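You operate a simulated robot arm through the tools that you are given. There is no shell and no other tool. Be economical: measure what you need, move in short steps, check, and stop when the job is done.

You are at the controls of a simulated robot arm. One attempt, no reset.

JOB
Stack the white marble column from the top of the long table on top of the pink marble column. Then open the drawer with the brass knob, take the reed box with the largest size on its label from the inside of the drawer with the brass knob and put it on the ledge of the bookcase, then shut the drawer. Then open the sideboard door under the grinder. Keep to this order.

It is judged by the outcome, as a careful person would: the job done as asked, and still so three seconds after it is handed in. It fails if anything else is knocked over, pushed out of place, dropped, spilled or broken.

ROBOT AND FRAMES
A 7-joint arm with a vacuum gripper on a trunk, on a base that drives. Base frame: it is fixed to the floor where the robot stands at the start and does not move with it; the origin is under the middle of the robot, x ahead of it, y to its left, z up. Readings come in m, degrees, newtons and seconds.
Its first joint turns from -166.0 to 166.0 degrees. Places, roughly: drawer with the brass knob [0.5, -0.5, 0.7]; ledge of the bookcase [-0.9, 3.4, 0.8]; sideboard door under the grinder [-3.4, 3.3, 0.5]. Payload 1.06 kg.
Tool frame: the origin (TCP) lies in the middle of the cups' lips, and z points out of the cups. The gripper has 1 cup of 0.024 m across, covering 0.024 by 0.024 m (tool x, y); the bellows give 0.008 m. With the vacuum on, a cup seals on a smooth face that it is pressed against (1 to 4 N); it does not hold porous or soft things. The pull reaches 23 N.
Orientation is that of the tool frame in the base frame, as [roll, pitch, yaw] about the fixed x, y, z axes, in that order (R = Rz(yaw) Ry(pitch) Rx(roll)). With the cups facing straight down, the tool's x points along the base's -x, its y along +y and its z along -z.

CONTROLS
- The arm moves only by the tool step_arm. Its argument "plan" is a list of rows, each an object (a shift or turn left out is 0, a gripper value left out holds the last) with "translation": the shift along the tool's x, y, z in m, a list of three; "angular": the turn, a rotation vector about the tool's x, y, z in degrees, a list of three; "vacuum": the vacuum: 1 switches it on, 0 off. In form: [{"translation": [tx, ty, tz], "angular": [wx, wy, wz], "vacuum": vacuum}, ...]. A call has 1 to 12 rows; each row shifts and turns the commanded pose from where the row before left it, along the tool's axes as they then stand. Each row takes 0.2 s and may step no farther than 0.05 m and 8.6 degrees from the row before; otherwise, or with a gripper value out of range, the whole call is refused. A pose out of reach is approached as far as the arm can. The call stops where the force on the tool passes 40 N (or 10 N more than at its start, if that is more) or the arm is blocked; 0.2 s more then pass. The pull builds up within a second once a cup has sealed. Time passes only in rows, and 0.2 s behind the last, so rows that do not move give it time. It gives the time, the measured TCP pose, the force on the tool (base axes) and the pull of the vacuum at its end, in the units of the frame above (readings bear some noise), with the torque about the TCP (base axes, N m) and any sound that the robot's microphone picked up, and new pictures: "pictures" is both (left out), scene, wrist or none.
- Cameras (640 x 400 px; columns grow to the right, rows downward): "scene" is now at [0.1697, 0.1657, 1.4749]; the picture's right is [-0.54, -0.84, 0.00], its down [-0.59, 0.38, -0.71] and it looks along [0.60, -0.38, -0.70] (base axes); focal length 284 px, centre (320, 200). "wrist" rides on the gripper at [0.078, 0.019, -0.096] in the tool frame; the picture's right is [-0.24, 0.97, 0.00], its down [-0.71, -0.17, -0.69] and it looks along [-0.67, -0.16, 0.73] (tool axes); focal length 243 px, centre (320, 200). There is no depth. A picture from a camera that has moved, and an enlarged one, comes with that camera's place and axes in the base frame and with its lens.
- drive_base(legs): drives the robot by 1 to 6 legs, each [ahead, left, turn to the left] in m, m and degrees, along the robot's own axes; the way and the turn of a leg run together, so that a leg with both is an arc; at most 1.5 m and 180 degrees a leg. The arm and the cameras ride along, it lands a little off, and it stops where it bumps. It gives what a move gives, and a new picture of the scene camera.
- aim_head(pan, tilt): turns the head with the scene camera to pan (to the left, within 120 degrees either way) and tilt (down, from -29 to 69), counted from straight ahead of the robot. It gives what a move gives, and a new picture of the scene camera.
- close_up(camera, box): a new picture of the part [left, top, right, bottom] of that camera's present view, enlarged. The clock stands still meanwhile.
- hand_in(): hands the job in; it is judged then, once.

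Go step by step. Nothing tells you exact positions but the pictures and the camera data: compare them with the known pose of the tool, close in by small moves and look again before you grip or let go. The budget is 165 turns and 260 pictures, counting those below and the enlarged ones. Unless the task says otherwise, let go and move clear before handing in, and close with one line.

The tools are called after "Request:" by a JSON object that holds its "api" and its "payload". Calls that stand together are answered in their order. step_arm: Moves the arm, as the interface text tells. Its arguments: {"type":"object","properties":{"plan":{"type":"array","items":{"type":"object","properties":{"translation":{"type":"array","items":{"type":"number"}},"angular":{"type":"array","items":{"type":"number"}},"vacuum":{"type":"number"}}}},"pictures":{"type":"string","enum":["both","scene","wrist","none"]}},"required":["plan"]} The other tools are called the same way: drive_base (legs) drives the base; aim_head (pan, tilt) turns the head that bears the scene camera; close_up (camera, box) takes an enlarged picture of a part of a camera's view; hand_in () hands the job in.

At the start:

```text
clock: 0.0
ee_pos: [0.5901, 0.0225, 1.1342]
tcp_rot: [179.9, 0.0, -180.0]
wrist_force: [1.0, 0.5, -0.5]
wrist_torque: [-0.01, -0.01, 0.03]
pull: 0.0
robot x, y, heading: [0.0007, 0.0004, 0.1]
head pan, tilt: [-32.8, 44.8]
```

scene: 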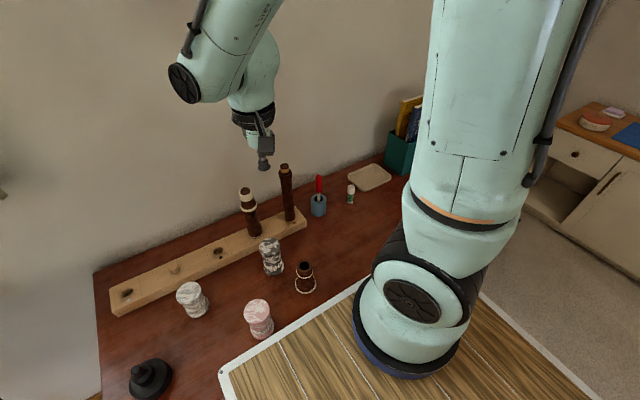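
wrist: 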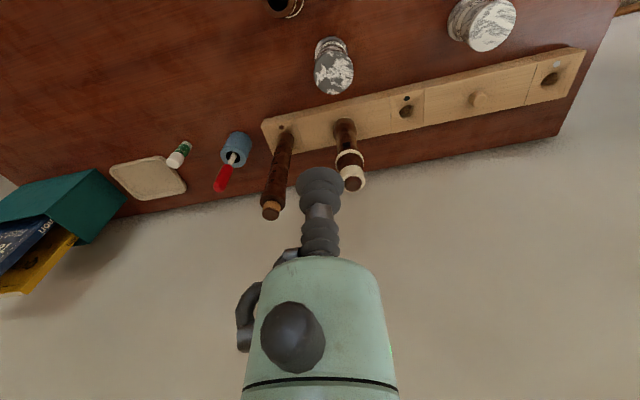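

I see three marble columns on the table (white, pink, grey-black) and the reed-maker's gear. I'll enlarge the scene picture to measure the white and pink columns.

Request:
{"api": "close_up", "payload": {"camera": "scene", "box": [160, 220, 320, 360]}}

Request:
{"api": "aim_head", "payload": {"pan": 0, "tilt": 50}}

```text
2.86 times, centred on (240, 290) of scene
camera zoom: at [0.1697, 0.1657, 1.4749], right [-0.54, -0.84, 0.0], down [-0.59, 0.38, -0.71], along [0.6, -0.38, -0.7], focal length 810 px, centre (549, -57)
```

zoom: 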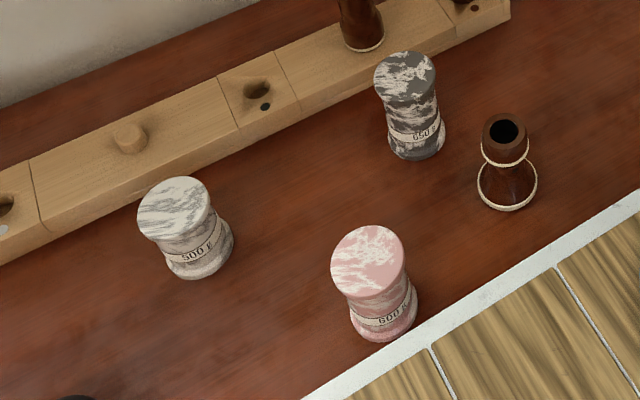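

```text
clock: 1.0
ee_pos: [0.5895, 0.0221, 1.1348]
tcp_rot: [180.0, 0.0, 179.9]
wrist_force: [-0.3, -0.3, -0.6]
wrist_torque: [0.03, 0.02, 0.04]
pull: 0.1
robot x, y, heading: [-0.0015, 0.0016, -0.1]
head pan, tilt: [0.0, 50.0]
camera scene: at [0.1782, 0.2097, 1.4677], right [0.0, -1.0, 0.0], down [-0.77, 0.0, -0.64], along [0.64, 0.0, -0.77], focal length 284 px, centre (320, 200)
```

scene: 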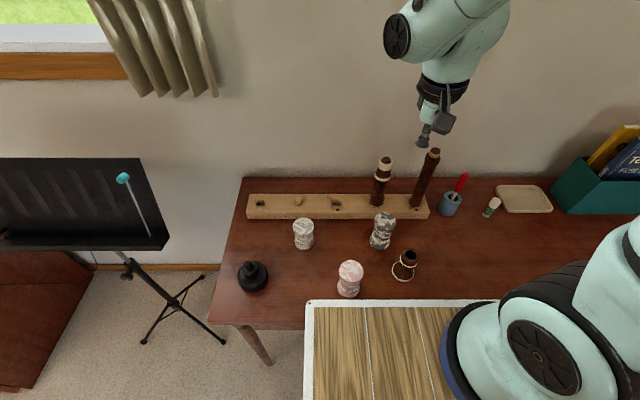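

The white column (500 g) is near (0.68, 0.27), about 0.1 m tall; pink near (0.52, 0.135), about 0.13 m tall. I'll bring the tool nearer and measure with the wrist camera.

Request:
{"api": "step_arm", "payload": {"plan": [{"translation": [0, 0.041, 0.025]}, {"translation": [0, 0.041, 0.025]}, {"translation": [0, 0.041, 0.025]}, {"translation": [0, 0.041, 0.025]}, {"translation": [0, 0.041, 0.025]}, {"translation": [0, 0.041, 0.025]}]}}

```text
clock: 2.4
ee_pos: [0.5902, 0.2679, 0.9845]
tcp_rot: [180.0, 0.0, 179.8]
wrist_force: [0.8, 0.4, 0.3]
wrist_torque: [0.05, -0.04, 0.01]
pull: 0.2
robot x, y, heading: [0.0009, -0.0009, 0.0]
head pan, tilt: [0.0, 50.0]
camera scene: at [0.1781, 0.2092, 1.4677], right [0.0, -1.0, 0.0], down [-0.77, 0.0, -0.64], along [0.64, 0.0, -0.77], focal length 284 px, centre (320, 200)
camera wrist: at [0.5108, 0.2873, 1.08], right [0.24, 0.97, 0.0], down [0.71, -0.17, 0.69], along [0.67, -0.16, -0.73], focal length 243 px, centre (320, 200)
```

scene: 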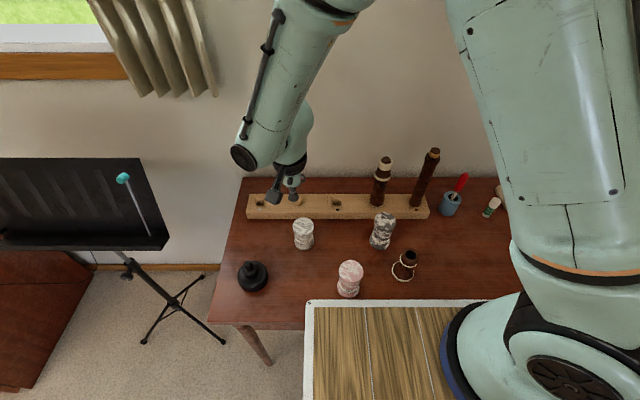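
wrist: 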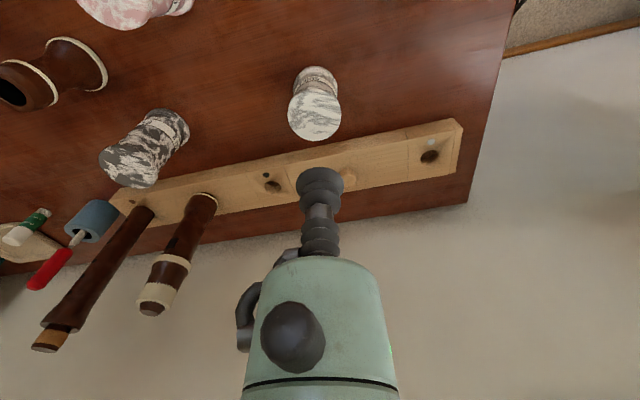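

The scene and wrist rays disagree if the table is at 0.642, so the surface may sit higher. I'll shift the wrist camera for a cleaner triangulation.

Request:
{"api": "step_arm", "payload": {"plan": [{"translation": [0.05, 0, 0]}, {"translation": [0.05, 0, 0]}, {"translation": [0.05, 0, 0]}], "pictures": "wrist"}}

Request:
{"api": "close_up", "payload": {"camera": "wrist", "box": [160, 0, 480, 200]}}

```text
clock: 3.2
ee_pos: [0.4388, 0.2681, 0.9818]
tcp_rot: [-179.9, 0.0, 179.9]
wrist_force: [0.1, 0.0, -0.3]
wrist_torque: [-0.01, 0.03, -0.01]
pull: 0.1
robot x, y, heading: [-0.0009, -0.0024, -0.1]
head pan, tilt: [0.0, 50.0]
camera wrist: at [0.361, 0.2872, 1.0789], right [0.24, 0.97, 0.0], down [0.71, -0.17, 0.68], along [0.67, -0.16, -0.73], focal length 243 px, centre (320, 200)
```

wrist: 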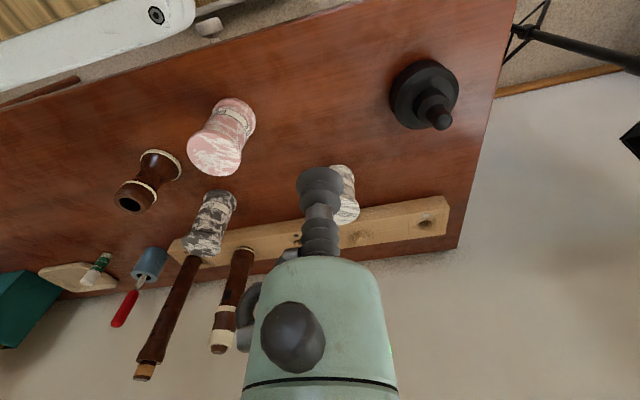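

```text
2.00 times, centred on (320, 100) of wrist
camera zoom: at [0.361, 0.2872, 1.0789], right [0.24, 0.97, 0.0], down [0.71, -0.17, 0.68], along [0.67, -0.16, -0.73], focal length 485 px, centre (320, 400)
```

zoom: 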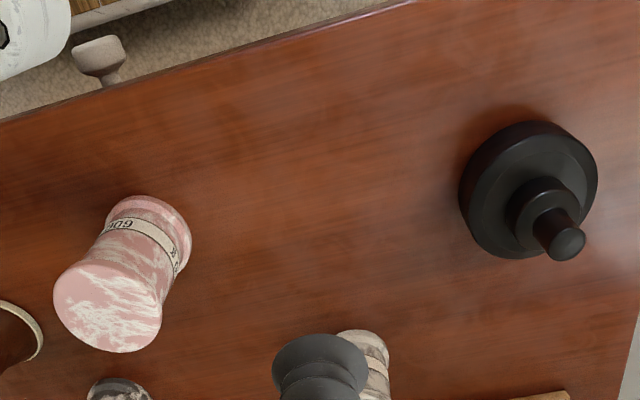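

Triangulation puts the table at about z = 0.765, the white column near (0.605, 0.258) with its top at about 0.855, and the pink near (0.466, 0.146) with its top at about 0.868. I'll move above the white one and look again.

Request:
{"api": "step_arm", "payload": {"plan": [{"translation": [-0.045, -0.002, 0]}, {"translation": [-0.045, -0.002, 0]}, {"translation": [-0.045, -0.003, 0]}, {"translation": [-0.031, -0.003, 0.02]}, {"translation": [0, 0, 0.04]}, {"translation": [0, 0, 0.015]}]}}

Request:
{"api": "close_up", "payload": {"camera": "wrist", "box": [220, 60, 420, 220]}}

Request:
{"api": "close_up", "payload": {"camera": "scene", "box": [220, 160, 380, 300]}}

```text
clock: 4.6
ee_pos: [0.6059, 0.259, 0.9094]
tcp_rot: [180.0, 0.0, -180.0]
wrist_force: [-0.3, -0.3, 0.5]
wrist_torque: [0.02, 0.0, -0.03]
pull: 0.0
robot x, y, heading: [-0.0, -0.0013, 0.0]
head pan, tilt: [0.0, 50.0]
camera scene: at [0.1781, 0.2097, 1.4677], right [0.0, -1.0, 0.0], down [-0.77, 0.0, -0.64], along [0.64, 0.0, -0.77], focal length 284 px, centre (320, 200)
camera wrist: at [0.5275, 0.2767, 1.0052], right [0.24, 0.97, 0.0], down [0.71, -0.17, 0.69], along [0.67, -0.16, -0.73], focal length 243 px, centre (320, 200)
```

scene: 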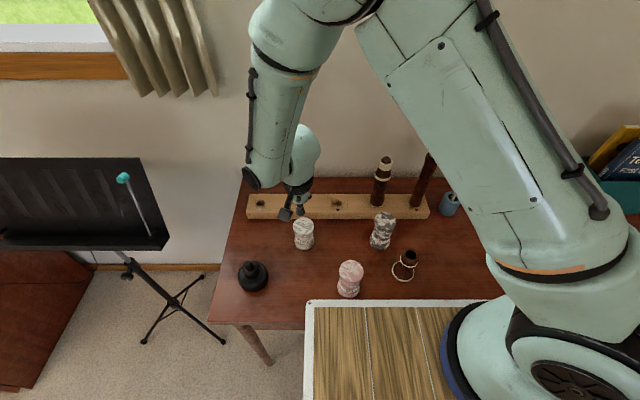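
wrist: 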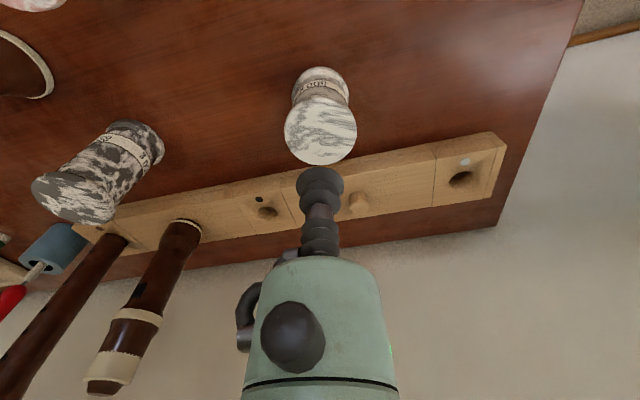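

```text
2.50 times, centred on (320, 140) of wrist
camera zoom: at [0.5275, 0.2767, 1.0052], right [0.24, 0.97, 0.0], down [0.71, -0.17, 0.69], along [0.67, -0.16, -0.73], focal length 606 px, centre (320, 350)
```

zoom: 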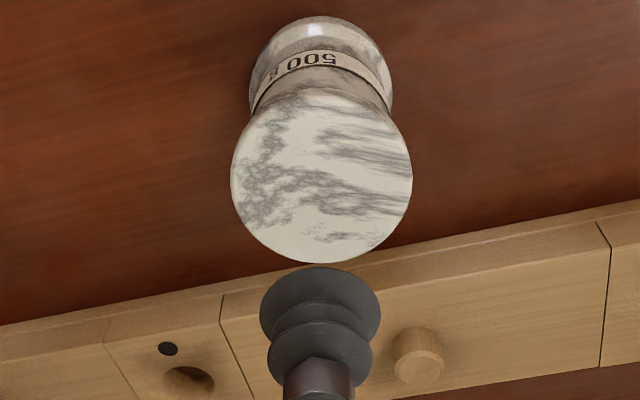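

```text
2.86 times, centred on (300, 230) of scene
camera zoom: at [0.1781, 0.2097, 1.4677], right [0.0, -1.0, 0.0], down [-0.77, 0.0, -0.64], along [0.64, 0.0, -0.77], focal length 810 px, centre (377, 114)
```

zoom: 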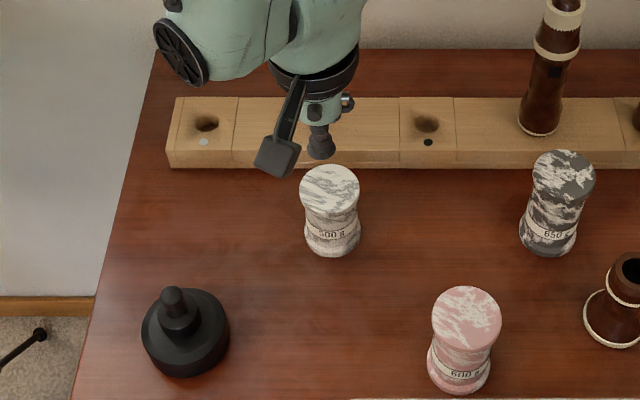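

The white column's top is near (0.602, 0.257, 0.859). I descend toward it with the vacuum on.

Request:
{"api": "step_arm", "payload": {"plan": [{"translation": [0.004, -0.002, 0.02], "vacuum": 1}, {"translation": [0, 0, 0.02]}, {"translation": [0, 0, 0.005]}, {"translation": [0, 0, 0.004]}, {"translation": [0, 0, 0]}], "pictures": "wrist"}}

Request:
{"api": "close_up", "payload": {"camera": "wrist", "box": [240, 100, 400, 220]}}

```text
clock: 5.8
ee_pos: [0.6017, 0.2551, 0.8608]
tcp_rot: [179.9, -0.1, -179.9]
wrist_force: [-0.8, 0.4, -0.6]
wrist_torque: [-0.02, 0.0, 0.0]
pull: 0.0
robot x, y, heading: [0.001, -0.0005, -0.2]
head pan, tilt: [0.0, 50.0]
camera wrist: at [0.5229, 0.2749, 0.9563], right [0.24, 0.97, 0.0], down [0.71, -0.17, 0.68], along [0.67, -0.16, -0.73], focal length 243 px, centre (320, 200)
```

wrist: 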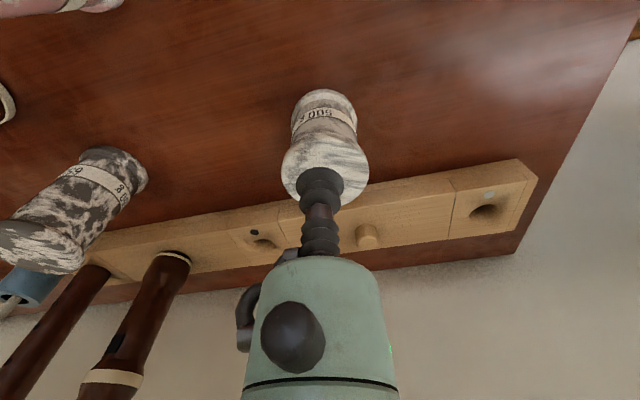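

```text
3.33 times, centred on (320, 160) of wrist
camera zoom: at [0.5229, 0.2749, 0.9563], right [0.24, 0.97, 0.0], down [0.71, -0.17, 0.68], along [0.67, -0.16, -0.73], focal length 809 px, centre (320, 333)
```

zoom: 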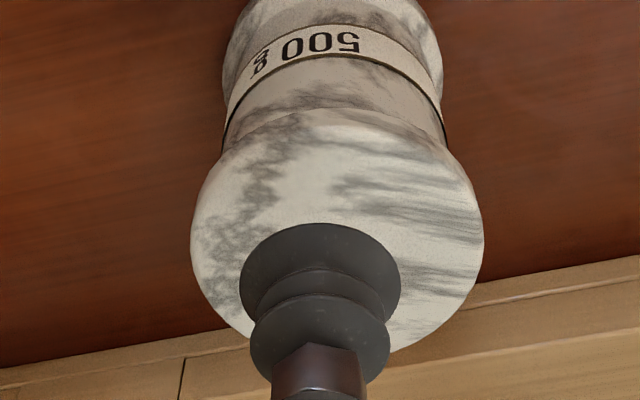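

The column centre is a few mm nearer and to the left; I nudge and keep descending.

Request:
{"api": "step_arm", "payload": {"plan": [{"translation": [0.004, 0.005, 0]}, {"translation": [0, 0, 0.003]}, {"translation": [0, 0, 0.003]}, {"translation": [0, 0, 0]}], "pictures": "none"}}

Request:
{"api": "close_up", "payload": {"camera": "wrist", "box": [240, 100, 400, 220]}}

```text
clock: 6.8
ee_pos: [0.597, 0.2613, 0.8543]
tcp_rot: [-180.0, 0.0, -180.0]
wrist_force: [-0.1, -1.5, 1.1]
wrist_torque: [-0.01, -0.02, 0.03]
pull: 0.1
robot x, y, heading: [-0.004, 0.0039, -0.1]
head pan, tilt: [0.0, 50.0]
```

```text
3.33 times, centred on (320, 160) of wrist
camera zoom: at [0.5191, 0.2801, 0.9504], right [0.24, 0.97, 0.0], down [0.71, -0.17, 0.69], along [0.67, -0.16, -0.73], focal length 809 px, centre (320, 333)
```

zoom: 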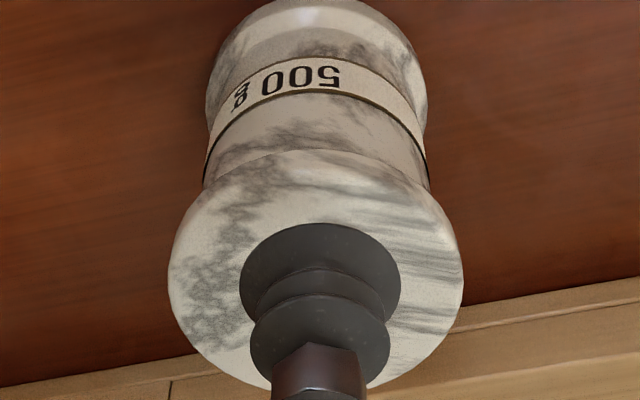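

Now well centred; contact is near. I press gently.

Request:
{"api": "step_arm", "payload": {"plan": [{"translation": [0, 0, 0.002]}, {"translation": [0, 0, 0.002]}, {"translation": [0, 0, 0]}, {"translation": [0, 0, 0]}], "pictures": "none"}}

```text
clock: 7.8
ee_pos: [0.5981, 0.2621, 0.8516]
tcp_rot: [-179.9, -0.1, -180.0]
wrist_force: [-0.1, -0.7, 0.3]
wrist_torque: [0.01, 0.0, -0.01]
pull: 0.0
robot x, y, heading: [-0.0007, 0.0018, -0.1]
head pan, tilt: [0.0, 50.0]
```

Request:
{"api": "step_arm", "payload": {"plan": [{"translation": [0, 0, 0.002]}, {"translation": [0, 0, 0.002]}, {"translation": [0, 0, 0]}, {"translation": [0, 0, 0]}], "pictures": "none"}}

Request:
{"api": "close_up", "payload": {"camera": "wrist", "box": [240, 100, 400, 220]}}

```text
clock: 8.8
ee_pos: [0.5959, 0.2605, 0.8456]
tcp_rot: [-180.0, -0.1, -180.0]
wrist_force: [0.1, 0.8, -0.1]
wrist_torque: [0.01, 0.0, 0.0]
pull: 0.1
robot x, y, heading: [-0.0018, 0.0004, -0.0]
head pan, tilt: [0.0, 50.0]
```

```text
3.33 times, centred on (320, 160) of wrist
camera zoom: at [0.519, 0.2801, 0.9426], right [0.24, 0.97, 0.0], down [0.71, -0.17, 0.69], along [0.67, -0.16, -0.73], focal length 809 px, centre (320, 333)
```

zoom: 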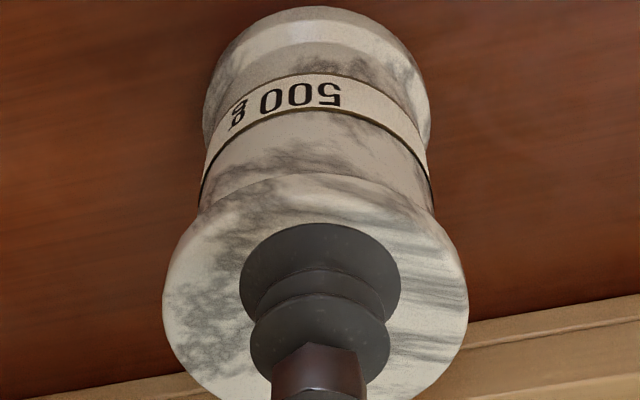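

Not yet in contact; scaling suggests the top is at about 0.83 and about 1 cm farther out. I adjust and descend further.

Request:
{"api": "step_arm", "payload": {"plan": [{"translation": [-0.007, -0.002, 0.004]}, {"translation": [0, 0, 0.004]}, {"translation": [0, 0, 0]}], "pictures": "none"}}

Request:
{"api": "close_up", "payload": {"camera": "wrist", "box": [240, 100, 400, 220]}}

```text
clock: 9.6
ee_pos: [0.6045, 0.2601, 0.8389]
tcp_rot: [-180.0, 0.0, -180.0]
wrist_force: [-0.5, -0.3, 0.0]
wrist_torque: [0.01, -0.01, 0.03]
pull: 0.1
robot x, y, heading: [0.0006, -0.0017, -0.0]
head pan, tilt: [0.0, 50.0]
```

```text
3.33 times, centred on (320, 160) of wrist
camera zoom: at [0.5259, 0.2782, 0.9344], right [0.24, 0.97, 0.0], down [0.71, -0.17, 0.69], along [0.67, -0.16, -0.73], focal length 809 px, centre (320, 333)
```

zoom: 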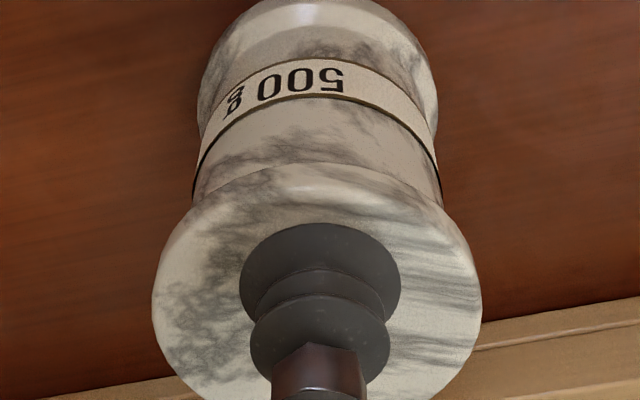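

Request:
{"api": "step_arm", "payload": {"plan": [{"translation": [-0.006, -0.001, 0.004]}, {"translation": [0, 0, 0.004]}, {"translation": [0, 0, 0.002]}, {"translation": [0, 0, 0.0]}], "pictures": "none"}}

Request:
{"api": "close_up", "payload": {"camera": "wrist", "box": [240, 100, 400, 220]}}

```text
clock: 10.6
ee_pos: [0.6103, 0.2591, 0.8289]
tcp_rot: [-179.9, 0.0, 180.0]
wrist_force: [-7.6, 1.1, 12.2]
wrist_torque: [0.03, -0.01, 0.02]
pull: 22.4
robot x, y, heading: [-0.0016, 0.0032, 0.0]
head pan, tilt: [0.0, 50.0]
```

```text
3.33 times, centred on (320, 160) of wrist
camera zoom: at [0.5311, 0.2775, 0.9247], right [0.23, 0.97, 0.0], down [0.71, -0.17, 0.69], along [0.67, -0.16, -0.73], focal length 809 px, centre (320, 333)
```

zoom: 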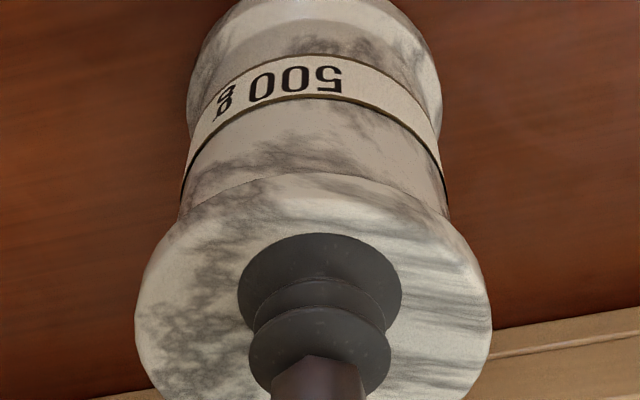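

Sealed with full pull at z≈0.83. I lift the column.

Request:
{"api": "step_arm", "payload": {"plan": [{"translation": [0, 0, -0.003]}, {"translation": [0, 0, -0.01]}, {"translation": [0, 0, -0.02]}, {"translation": [0, 0, -0.03]}, {"translation": [0, 0, -0.03]}, {"translation": [0, 0, -0.03]}, {"translation": [0, 0, -0.03]}, {"translation": [0, 0, 0]}]}}

Request:
{"api": "close_up", "payload": {"camera": "scene", "box": [220, 160, 380, 300]}}

```text
clock: 12.4
ee_pos: [0.6101, 0.2582, 0.9816]
tcp_rot: [-180.0, 0.1, 180.0]
wrist_force: [-0.9, -0.1, -4.7]
wrist_torque: [0.04, 0.06, 0.0]
pull: 23.2
robot x, y, heading: [-0.0005, 0.0027, 0.1]
head pan, tilt: [0.0, 50.0]
camera scene: at [0.1783, 0.2099, 1.4676], right [0.0, -1.0, 0.0], down [-0.77, 0.0, -0.64], along [0.64, 0.0, -0.77], focal length 284 px, centre (320, 200)
camera wrist: at [0.5318, 0.2771, 1.0774], right [0.24, 0.97, 0.0], down [0.71, -0.17, 0.68], along [0.67, -0.16, -0.73], focal length 243 px, centre (320, 200)
```

scene: 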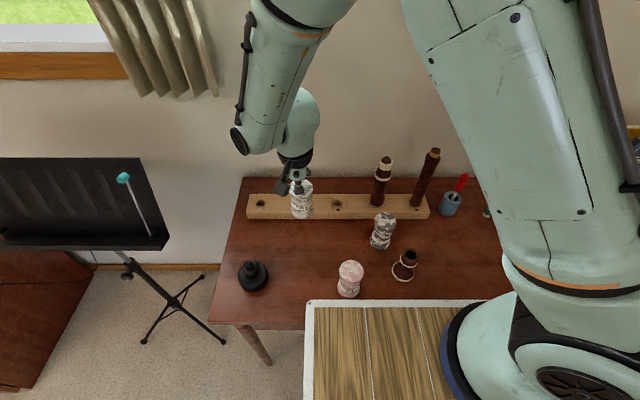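
wrist: 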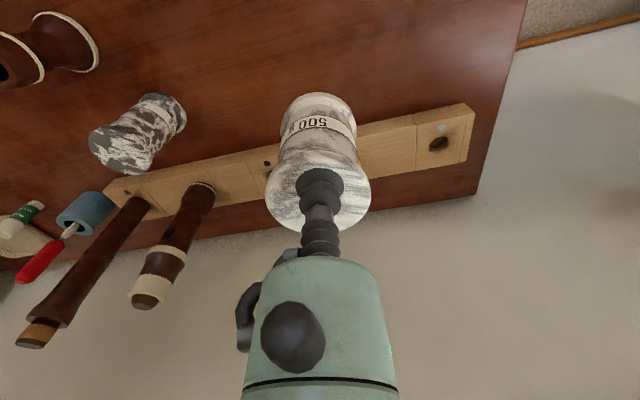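

```text
2.86 times, centred on (300, 230) of scene
camera zoom: at [0.1783, 0.2099, 1.4676], right [0.0, -1.0, 0.0], down [-0.77, 0.0, -0.64], along [0.64, 0.0, -0.77], focal length 810 px, centre (377, 114)
```

zoom: 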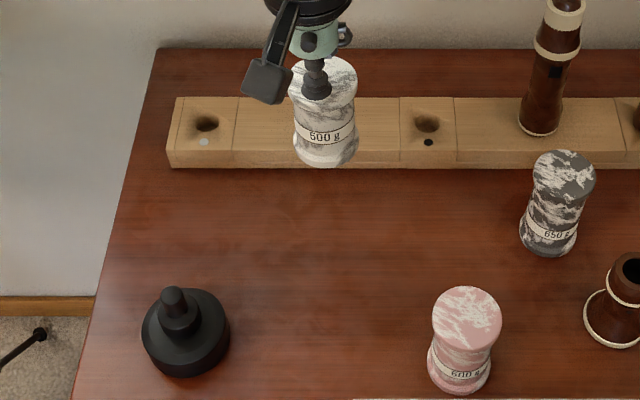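

The column is held, with the cup about 1 cm off its centre (it lies at about +0.012 x, −0.006 y from the TCP). The pink top comes out at about (0.482, 0.136, 0.842); I carry the white one above it at z≈1.0.

Request:
{"api": "step_arm", "payload": {"plan": [{"translation": [0.01, -0.008, -0.008]}, {"translation": [0.022, -0.019, -0.004]}, {"translation": [0.026, -0.022, 0]}, {"translation": [0.026, -0.022, 0]}, {"translation": [0.026, -0.022, 0]}, {"translation": [0.02, -0.016, 0]}, {"translation": [0.01, -0.008, 0]}, {"translation": [0, 0, 0]}]}}

Request:
{"api": "close_up", "payload": {"camera": "scene", "box": [270, 180, 430, 320]}}

Request:
{"api": "close_up", "payload": {"camera": "wrist", "box": [220, 60, 420, 220]}}

```text
clock: 14.2
ee_pos: [0.47, 0.1418, 0.9925]
tcp_rot: [180.0, 0.0, -180.0]
wrist_force: [0.0, -0.7, -5.4]
wrist_torque: [0.02, 0.07, 0.01]
pull: 23.3
robot x, y, heading: [0.0011, -0.0004, -0.2]
head pan, tilt: [0.0, 50.0]
camera scene: at [0.1783, 0.2098, 1.4676], right [0.0, -1.0, 0.0], down [-0.77, 0.0, -0.64], along [0.64, 0.0, -0.77], focal length 284 px, centre (320, 200)
camera wrist: at [0.3917, 0.1602, 1.0894], right [0.24, 0.97, 0.0], down [0.71, -0.17, 0.68], along [0.67, -0.16, -0.73], focal length 243 px, centre (320, 200)
```

scene: 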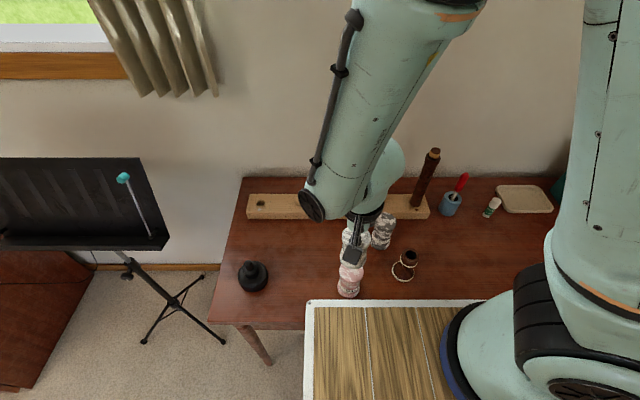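
wrist: 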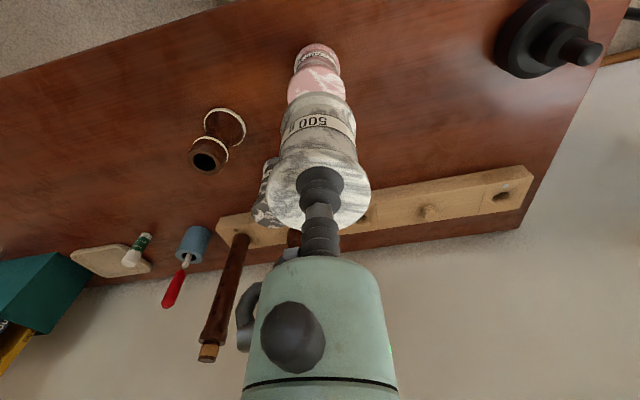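

```text
2.86 times, centred on (350, 250) of scene
camera zoom: at [0.1783, 0.2098, 1.4676], right [0.0, -1.0, 0.0], down [-0.77, 0.0, -0.64], along [0.64, 0.0, -0.77], focal length 810 px, centre (234, 57)
```

zoom: 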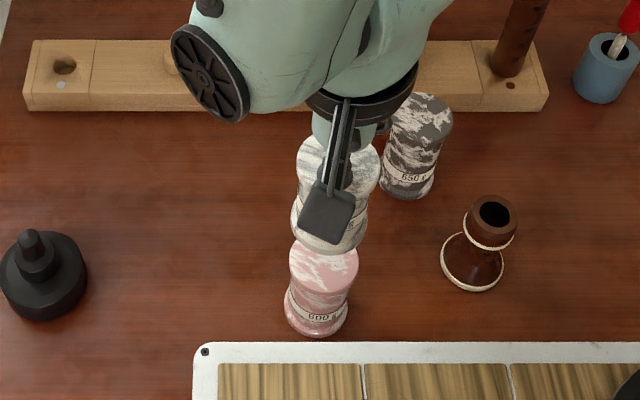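

```text
2.50 times, centred on (320, 140) of wrist
camera zoom: at [0.3917, 0.1602, 1.0894], right [0.24, 0.97, 0.0], down [0.71, -0.17, 0.68], along [0.67, -0.16, -0.73], focal length 606 px, centre (320, 350)
```

zoom: 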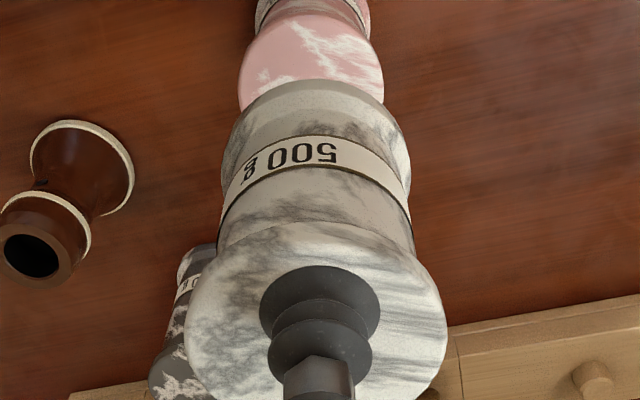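

Alignment looks close. I descend to leave about 2 cm of clearance and check again.

Request:
{"api": "step_arm", "payload": {"plan": [{"translation": [0, 0, 0.02]}, {"translation": [0, 0, 0.02]}, {"translation": [0, 0, 0]}], "pictures": "none"}}

Request:
{"api": "close_up", "payload": {"camera": "wrist", "box": [220, 60, 420, 220]}}

Request:
{"api": "close_up", "payload": {"camera": "scene", "box": [310, 220, 390, 310]}}

```text
clock: 15.0
ee_pos: [0.4709, 0.1421, 0.9544]
tcp_rot: [-180.0, 0.1, 179.9]
wrist_force: [-0.9, -0.5, -5.6]
wrist_torque: [0.04, 0.05, -0.01]
pull: 23.1
robot x, y, heading: [0.0025, 0.0024, -0.3]
head pan, tilt: [0.0, 50.0]
```

```text
2.50 times, centred on (320, 140) of wrist
camera zoom: at [0.3922, 0.16, 1.0493], right [0.24, 0.97, 0.0], down [0.71, -0.17, 0.69], along [0.67, -0.16, -0.73], focal length 606 px, centre (320, 350)
```

zoom: 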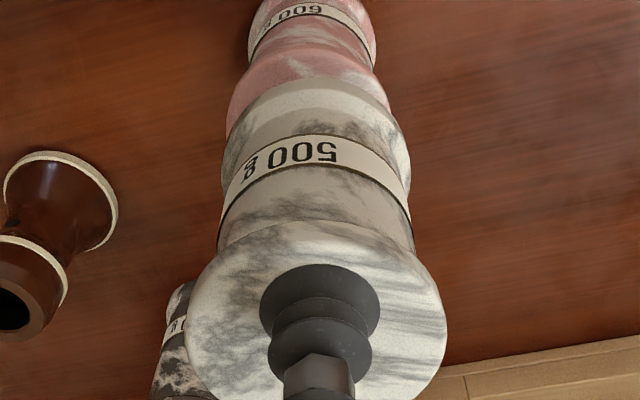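

```text
4.44 times, centred on (350, 265) of scene
camera zoom: at [0.1782, 0.2098, 1.4676], right [0.0, -1.0, 0.0], down [-0.77, 0.0, -0.64], along [0.64, 0.0, -0.77], focal length 1260 px, centre (187, -89)
```

zoom: 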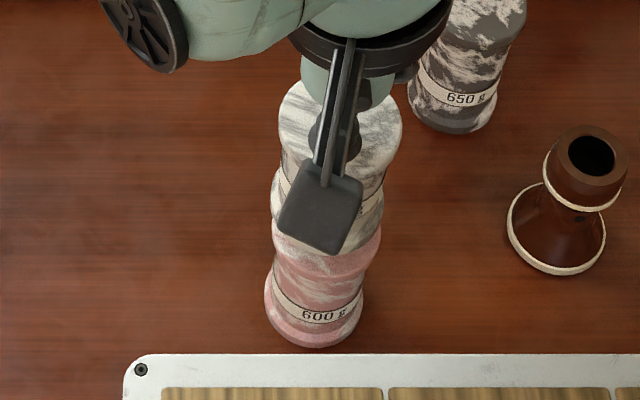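

Alignment is within a few mm. I nudge 2 mm outward and lower slowly until the weight transfers.

Request:
{"api": "step_arm", "payload": {"plan": [{"translation": [-0.002, 0, 0.005]}, {"translation": [0, 0, 0.005]}, {"translation": [0, 0, 0.003]}, {"translation": [0, 0, 0]}], "pictures": "none"}}

Request:
{"api": "close_up", "payload": {"camera": "scene", "box": [310, 220, 390, 310]}}

```text
clock: 16.0
ee_pos: [0.472, 0.1416, 0.9408]
tcp_rot: [179.9, 0.0, 180.0]
wrist_force: [0.6, 0.0, -6.1]
wrist_torque: [0.0, 0.06, 0.01]
pull: 23.1
robot x, y, heading: [0.0016, 0.0002, -0.2]
head pan, tilt: [0.0, 50.0]
```

```text
4.44 times, centred on (350, 265) of scene
camera zoom: at [0.1783, 0.2099, 1.4676], right [0.0, -1.0, 0.0], down [-0.77, 0.0, -0.64], along [0.64, 0.0, -0.77], focal length 1260 px, centre (187, -89)
```

zoom: 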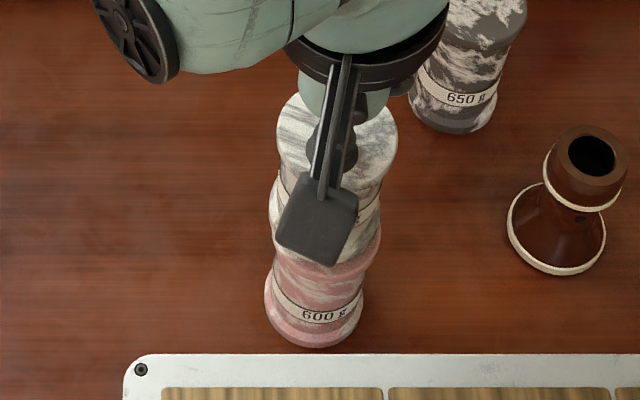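

Request:
{"api": "step_arm", "payload": {"plan": [{"translation": [0, 0, 0.003]}, {"translation": [0, 0, 0.003]}, {"translation": [0, 0, 0]}], "pictures": "none"}}

```text
clock: 16.8
ee_pos: [0.4729, 0.1419, 0.9348]
tcp_rot: [-179.9, 0.0, -180.0]
wrist_force: [0.8, 1.0, -5.0]
wrist_torque: [0.01, 0.05, 0.01]
pull: 22.8
robot x, y, heading: [-0.0012, 0.0036, 0.0]
head pan, tilt: [0.0, 50.0]
```

Request:
{"api": "step_arm", "payload": {"plan": [{"translation": [0, 0, 0.003]}, {"translation": [0, 0, 0.002]}, {"translation": [0, 0, 0]}], "pictures": "none"}}

Request:
{"api": "close_up", "payload": {"camera": "wrist", "box": [220, 60, 420, 220]}}

```text
clock: 17.6
ee_pos: [0.4714, 0.1418, 0.93]
tcp_rot: [180.0, 0.0, 179.9]
wrist_force: [0.1, -0.2, -4.9]
wrist_torque: [-0.02, 0.05, 0.02]
pull: 23.1
robot x, y, heading: [-0.0017, -0.0039, 0.3]
head pan, tilt: [0.0, 50.0]
```

```text
2.50 times, centred on (320, 140) of wrist
camera zoom: at [0.3939, 0.1601, 1.0257], right [0.24, 0.97, 0.0], down [0.71, -0.17, 0.69], along [0.67, -0.16, -0.73], focal length 606 px, centre (320, 350)
```

zoom: 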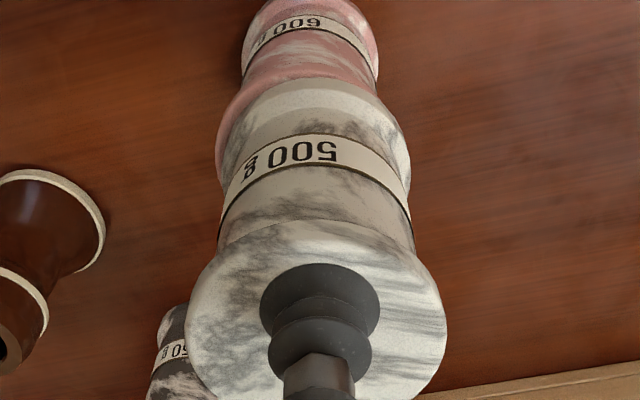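

Nearly touching; the pink sits about 2–3 mm further to −y, so I correct and lower more.

Request:
{"api": "step_arm", "payload": {"plan": [{"translation": [0, -0.002, 0]}, {"translation": [0, 0, 0.002]}, {"translation": [0, 0, 0.002]}, {"translation": [0, 0, 0]}], "pictures": "none"}}

```text
clock: 18.6
ee_pos: [0.4714, 0.1408, 0.9258]
tcp_rot: [-179.9, 0.0, 180.0]
wrist_force: [-1.4, 1.7, 6.7]
wrist_torque: [0.08, -0.06, 0.05]
pull: 22.4
robot x, y, heading: [-0.0011, -0.0016, 0.2]
head pan, tilt: [0.0, 50.0]
```

Contact made. I check the seating before letting go.

Request:
{"api": "close_up", "payload": {"camera": "wrist", "box": [220, 60, 420, 220]}}

Request:
{"api": "close_up", "payload": {"camera": "scene", "box": [310, 220, 390, 310]}}

```text
2.50 times, centred on (320, 140) of wrist
camera zoom: at [0.394, 0.1581, 1.0213], right [0.24, 0.97, 0.0], down [0.71, -0.17, 0.69], along [0.67, -0.16, -0.73], focal length 606 px, centre (320, 350)
```

zoom: 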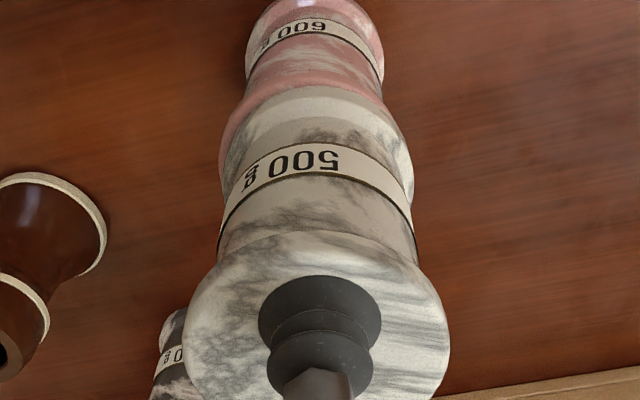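

```text
4.44 times, centred on (350, 265) of scene
camera zoom: at [0.1779, 0.2099, 1.4677], right [0.0, -1.0, 0.0], down [-0.77, 0.0, -0.64], along [0.64, 0.0, -0.77], focal length 1260 px, centre (187, -89)
```

zoom: 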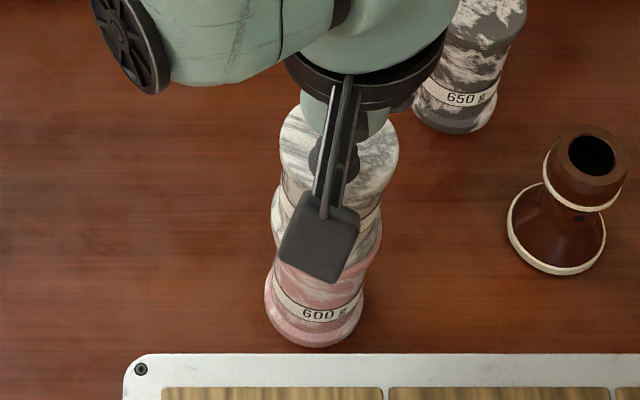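

Well seated. I release the vacuum, wait, then rise straight up.

Request:
{"api": "step_arm", "payload": {"plan": [{"translation": [0, 0, -0.002], "vacuum": 0}, {}, {}, {}, {}, {"translation": [0, 0, -0.004]}, {"translation": [0, 0, -0.006]}, {"translation": [0, 0, -0.02]}, {"translation": [0, 0, -0.04]}, {"translation": [0, 0, -0.05]}, {"translation": [0, 0, -0.05]}, {"translation": [0, 0, -0.05]}]}}

Request:
{"api": "close_up", "payload": {"camera": "scene", "box": [270, 180, 430, 320]}}

```text
clock: 21.2
ee_pos: [0.4731, 0.1384, 1.1489]
tcp_rot: [-179.9, 0.1, 179.9]
wrist_force: [-0.7, -0.2, 0.0]
wrist_torque: [-0.03, 0.05, 0.0]
pull: 0.1
robot x, y, heading: [0.0008, -0.0018, 0.1]
head pan, tilt: [0.0, 50.0]
camera scene: at [0.1785, 0.2102, 1.4676], right [0.0, -1.0, 0.0], down [-0.77, 0.0, -0.64], along [0.64, 0.0, -0.77], focal length 284 px, centre (320, 200)
camera wrist: at [0.3951, 0.158, 1.2447], right [0.24, 0.97, 0.0], down [0.71, -0.17, 0.69], along [0.67, -0.16, -0.73], focal length 243 px, centre (320, 200)
```

scene: 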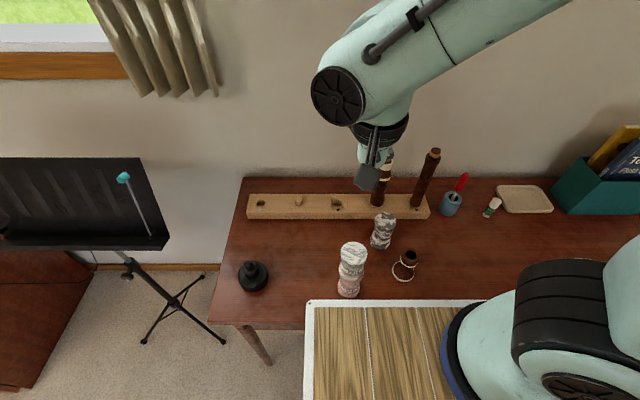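
wrist: 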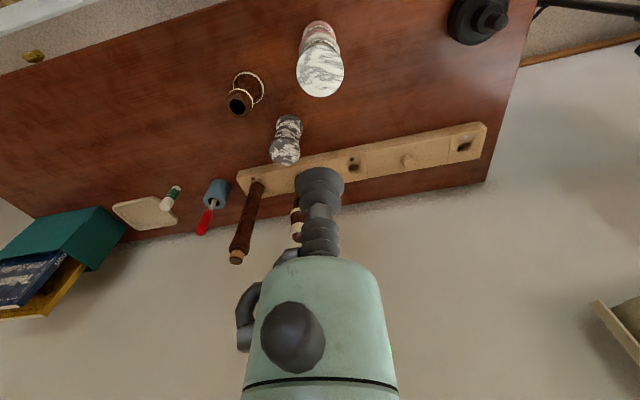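

```text
2.86 times, centred on (350, 250) of scene
camera zoom: at [0.1785, 0.2102, 1.4676], right [0.0, -1.0, 0.0], down [-0.77, 0.0, -0.64], along [0.64, 0.0, -0.77], focal length 810 px, centre (234, 57)
```

zoom: 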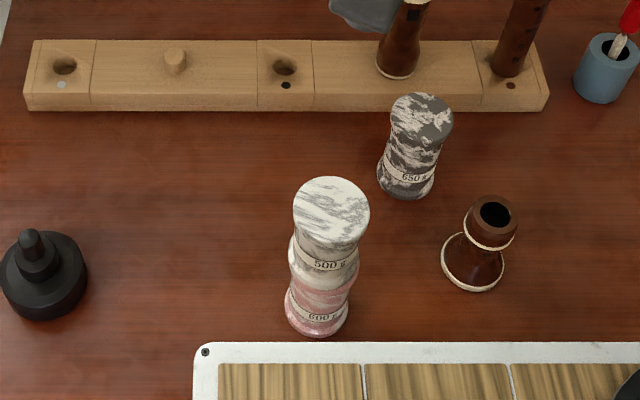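

The stack stands well. Next is the drawer with the brass knob, glimpsed at about (0.38, −0.43, 0.69); I turn the head to look.

Request:
{"api": "aim_head", "payload": {"pan": -70, "tilt": 50}}

```text
clock: 22.6
ee_pos: [0.4732, 0.1394, 1.1479]
tcp_rot: [-180.0, 0.0, -179.9]
wrist_force: [-0.3, 0.0, 0.5]
wrist_torque: [0.03, 0.01, 0.02]
pull: 0.0
robot x, y, heading: [0.0027, 0.0049, -0.1]
head pan, tilt: [-70.0, 50.0]
camera scene: at [0.1276, 0.1375, 1.4677], right [-0.94, -0.34, 0.0], down [-0.26, 0.72, -0.64], along [0.22, -0.6, -0.77], focal length 284 px, centre (320, 200)
```

scene: 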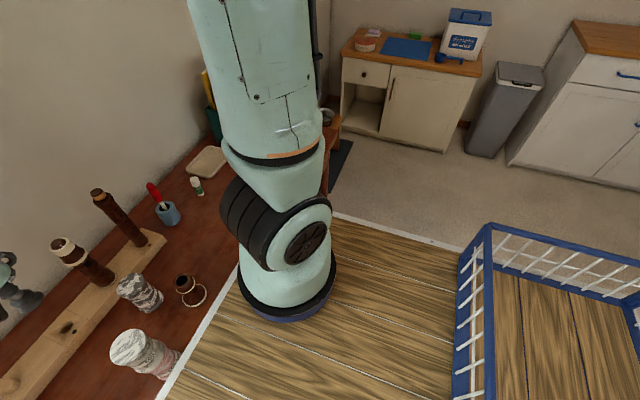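

The robot's wide deck stands right by the table, so to open the drawer I should back away. First I look behind for obstacles.

Request:
{"api": "aim_head", "payload": {"pan": 120, "tilt": 30}}

Request:
{"api": "aim_head", "payload": {"pan": -120, "tilt": 35}}

```text
clock: 25.4
ee_pos: [0.4729, 0.1397, 1.148]
tcp_rot: [-180.0, 0.0, -179.9]
wrist_force: [0.3, 0.4, 0.7]
wrist_torque: [0.01, 0.0, -0.03]
pull: 0.1
robot x, y, heading: [-0.003, 0.0015, -0.1]
head pan, tilt: [120.0, 30.0]
camera scene: at [0.056, 0.2881, 1.4972], right [0.87, 0.5, 0.0], down [0.25, -0.43, -0.87], along [-0.43, 0.75, -0.5], focal length 284 px, centre (320, 200)
```

scene: 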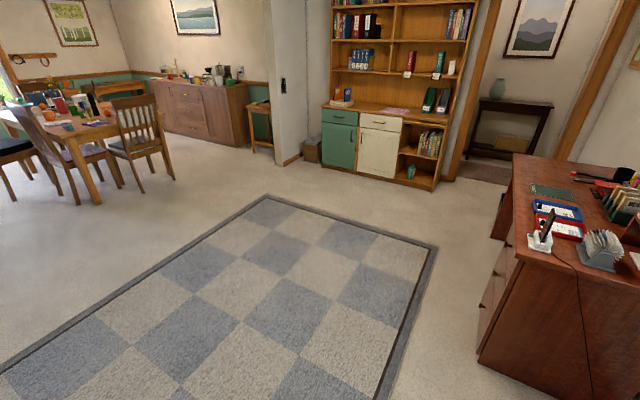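

```text
clock: 28.8
ee_pos: [0.4734, 0.1383, 1.1468]
tcp_rot: [-180.0, 0.0, -179.9]
wrist_force: [-0.2, 0.1, 0.1]
wrist_torque: [-0.02, 0.0, 0.01]
pull: 0.0
robot x, y, heading: [0.0014, 0.0014, -0.2]
head pan, tilt: [-120.0, 35.0]
camera scene: at [0.0572, 0.1335, 1.4894], right [-0.87, 0.5, 0.0], down [0.29, 0.5, -0.82], along [-0.41, -0.71, -0.57], focal length 284 px, centre (320, 200)
```

scene: 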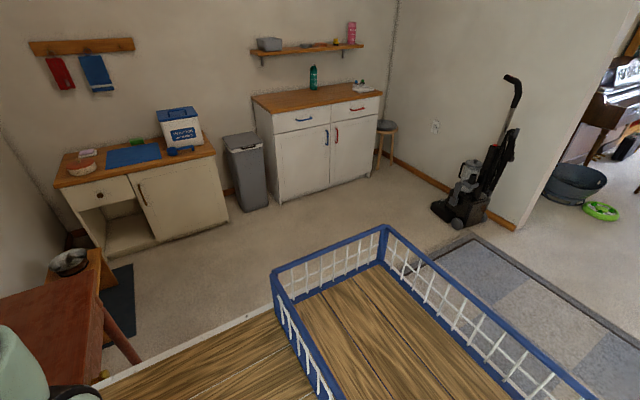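

Behind me is clear. I back off 0.4 m and look at the drawer front.

Request:
{"api": "drive_base", "payload": {"legs": [[-0.4, 0, 0]]}}

Request:
{"api": "aim_head", "payload": {"pan": -50, "tilt": 40}}

```text
clock: 31.3
ee_pos: [0.0701, 0.1395, 1.1481]
tcp_rot: [180.0, 0.0, 179.9]
wrist_force: [-0.7, 0.8, -0.6]
wrist_torque: [-0.02, -0.03, 0.02]
pull: 0.0
robot x, y, heading: [-0.4005, -0.0018, -0.0]
head pan, tilt: [-120.0, 35.0]
camera scene: at [-0.3459, 0.1336, 1.4894], right [-0.87, 0.5, 0.0], down [0.29, 0.5, -0.82], along [-0.41, -0.71, -0.57], focal length 284 px, centre (320, 200)
```

scene: 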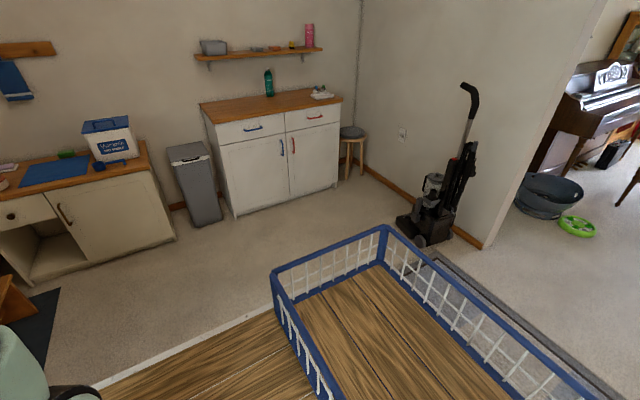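

```text
clock: 32.7
ee_pos: [0.071, 0.1398, 1.149]
tcp_rot: [-179.9, 0.0, 180.0]
wrist_force: [-0.1, 0.0, -0.3]
wrist_torque: [0.01, -0.02, 0.02]
pull: 0.0
robot x, y, heading: [-0.3968, 0.0008, -0.1]
head pan, tilt: [-50.0, 40.0]
camera scene: at [-0.2472, 0.1446, 1.4818], right [-0.77, -0.64, 0.0], down [-0.41, 0.49, -0.77], along [0.49, -0.59, -0.64], focal length 284 px, centre (320, 200)
```

scene: 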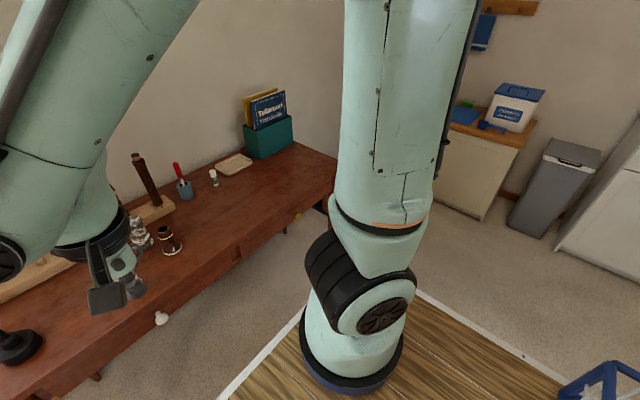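

I see two drawers in the table: a white knob at left and the brass knob near (0.37, −0.46, 0.69). I enlarge to see knob and surroundings.

Request:
{"api": "close_up", "payload": {"camera": "scene", "box": [210, 140, 340, 260]}}

Request:
{"api": "aim_head", "payload": {"pan": -60, "tilt": 65}}

```text
3.33 times, centred on (275, 200) of scene
camera zoom: at [-0.2472, 0.1446, 1.4818], right [-0.77, -0.64, 0.0], down [-0.41, 0.49, -0.77], along [0.49, -0.59, -0.64], focal length 945 px, centre (470, 200)
```

zoom: 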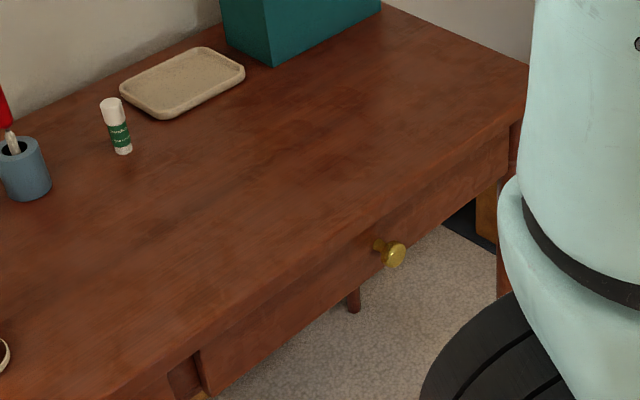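

```text
clock: 33.6
ee_pos: [0.0694, 0.1391, 1.1479]
tcp_rot: [-180.0, 0.1, 180.0]
wrist_force: [0.2, -0.4, -0.1]
wrist_torque: [0.02, 0.0, -0.04]
pull: 0.0
robot x, y, heading: [-0.4023, 0.0048, -0.1]
head pan, tilt: [-60.0, 65.0]
camera scene: at [-0.2714, 0.1572, 1.4496], right [-0.87, -0.5, 0.0], down [-0.45, 0.78, -0.42], along [0.21, -0.37, -0.91], focal length 284 px, centre (320, 200)
```

scene: 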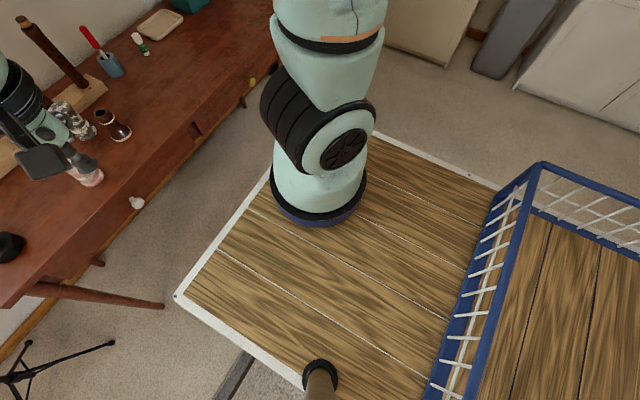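

The deck sits high (z≈0.88, front edge ~0.38 m ahead of the robot's centre) with the arm at its front right. I'll stand farther back and to the right so the drawer can open in front of me.

Request:
{"api": "drive_base", "payload": {"legs": [[-0.15, 0, 0], [0, -0.45, 0]]}}

Request:
{"api": "aim_head", "payload": {"pan": -15, "tilt": 50}}

```text
clock: 37.3
ee_pos: [-0.0798, -0.3146, 1.1485]
tcp_rot: [-179.9, 0.0, 179.6]
wrist_force: [-0.2, -0.3, -0.1]
wrist_torque: [0.02, 0.02, 0.0]
pull: 0.1
robot x, y, heading: [-0.5527, -0.4466, -0.3]
head pan, tilt: [-60.0, 65.0]
camera scene: at [-0.4214, -0.2942, 1.4495], right [-0.87, -0.5, 0.0], down [-0.45, 0.79, -0.42], along [0.21, -0.37, -0.91], focal length 284 px, centre (320, 200)
```

scene: 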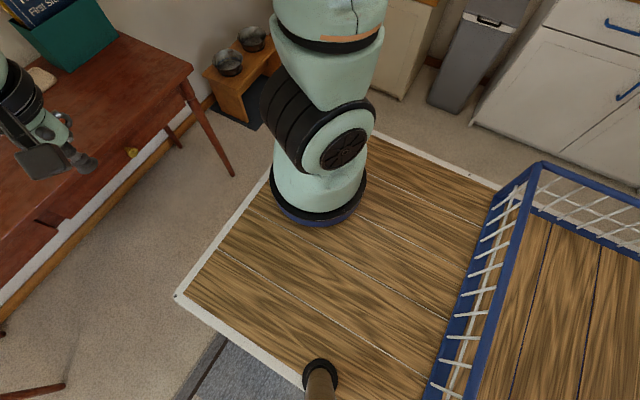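

```text
clock: 38.4
ee_pos: [-0.0792, -0.314, 1.149]
tcp_rot: [180.0, 0.0, 179.7]
wrist_force: [-0.6, -0.2, -0.9]
wrist_torque: [-0.03, 0.01, 0.01]
pull: 0.0
robot x, y, heading: [-0.5558, -0.4521, -0.3]
head pan, tilt: [-15.0, 50.0]
camera scene: at [-0.3772, -0.2618, 1.4676], right [-0.27, -0.96, 0.0], down [-0.74, 0.2, -0.64], along [0.62, -0.17, -0.77], focal length 284 px, centre (320, 200)
```

scene: 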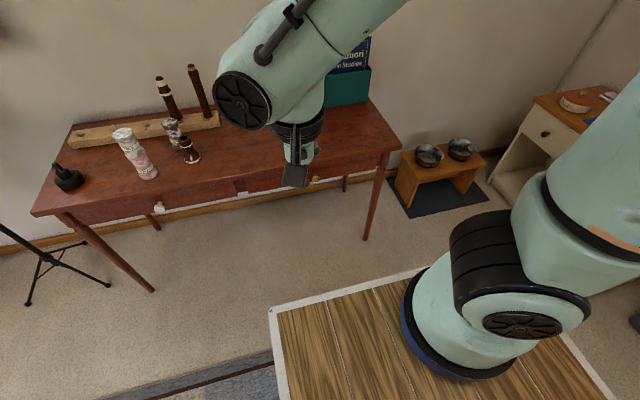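

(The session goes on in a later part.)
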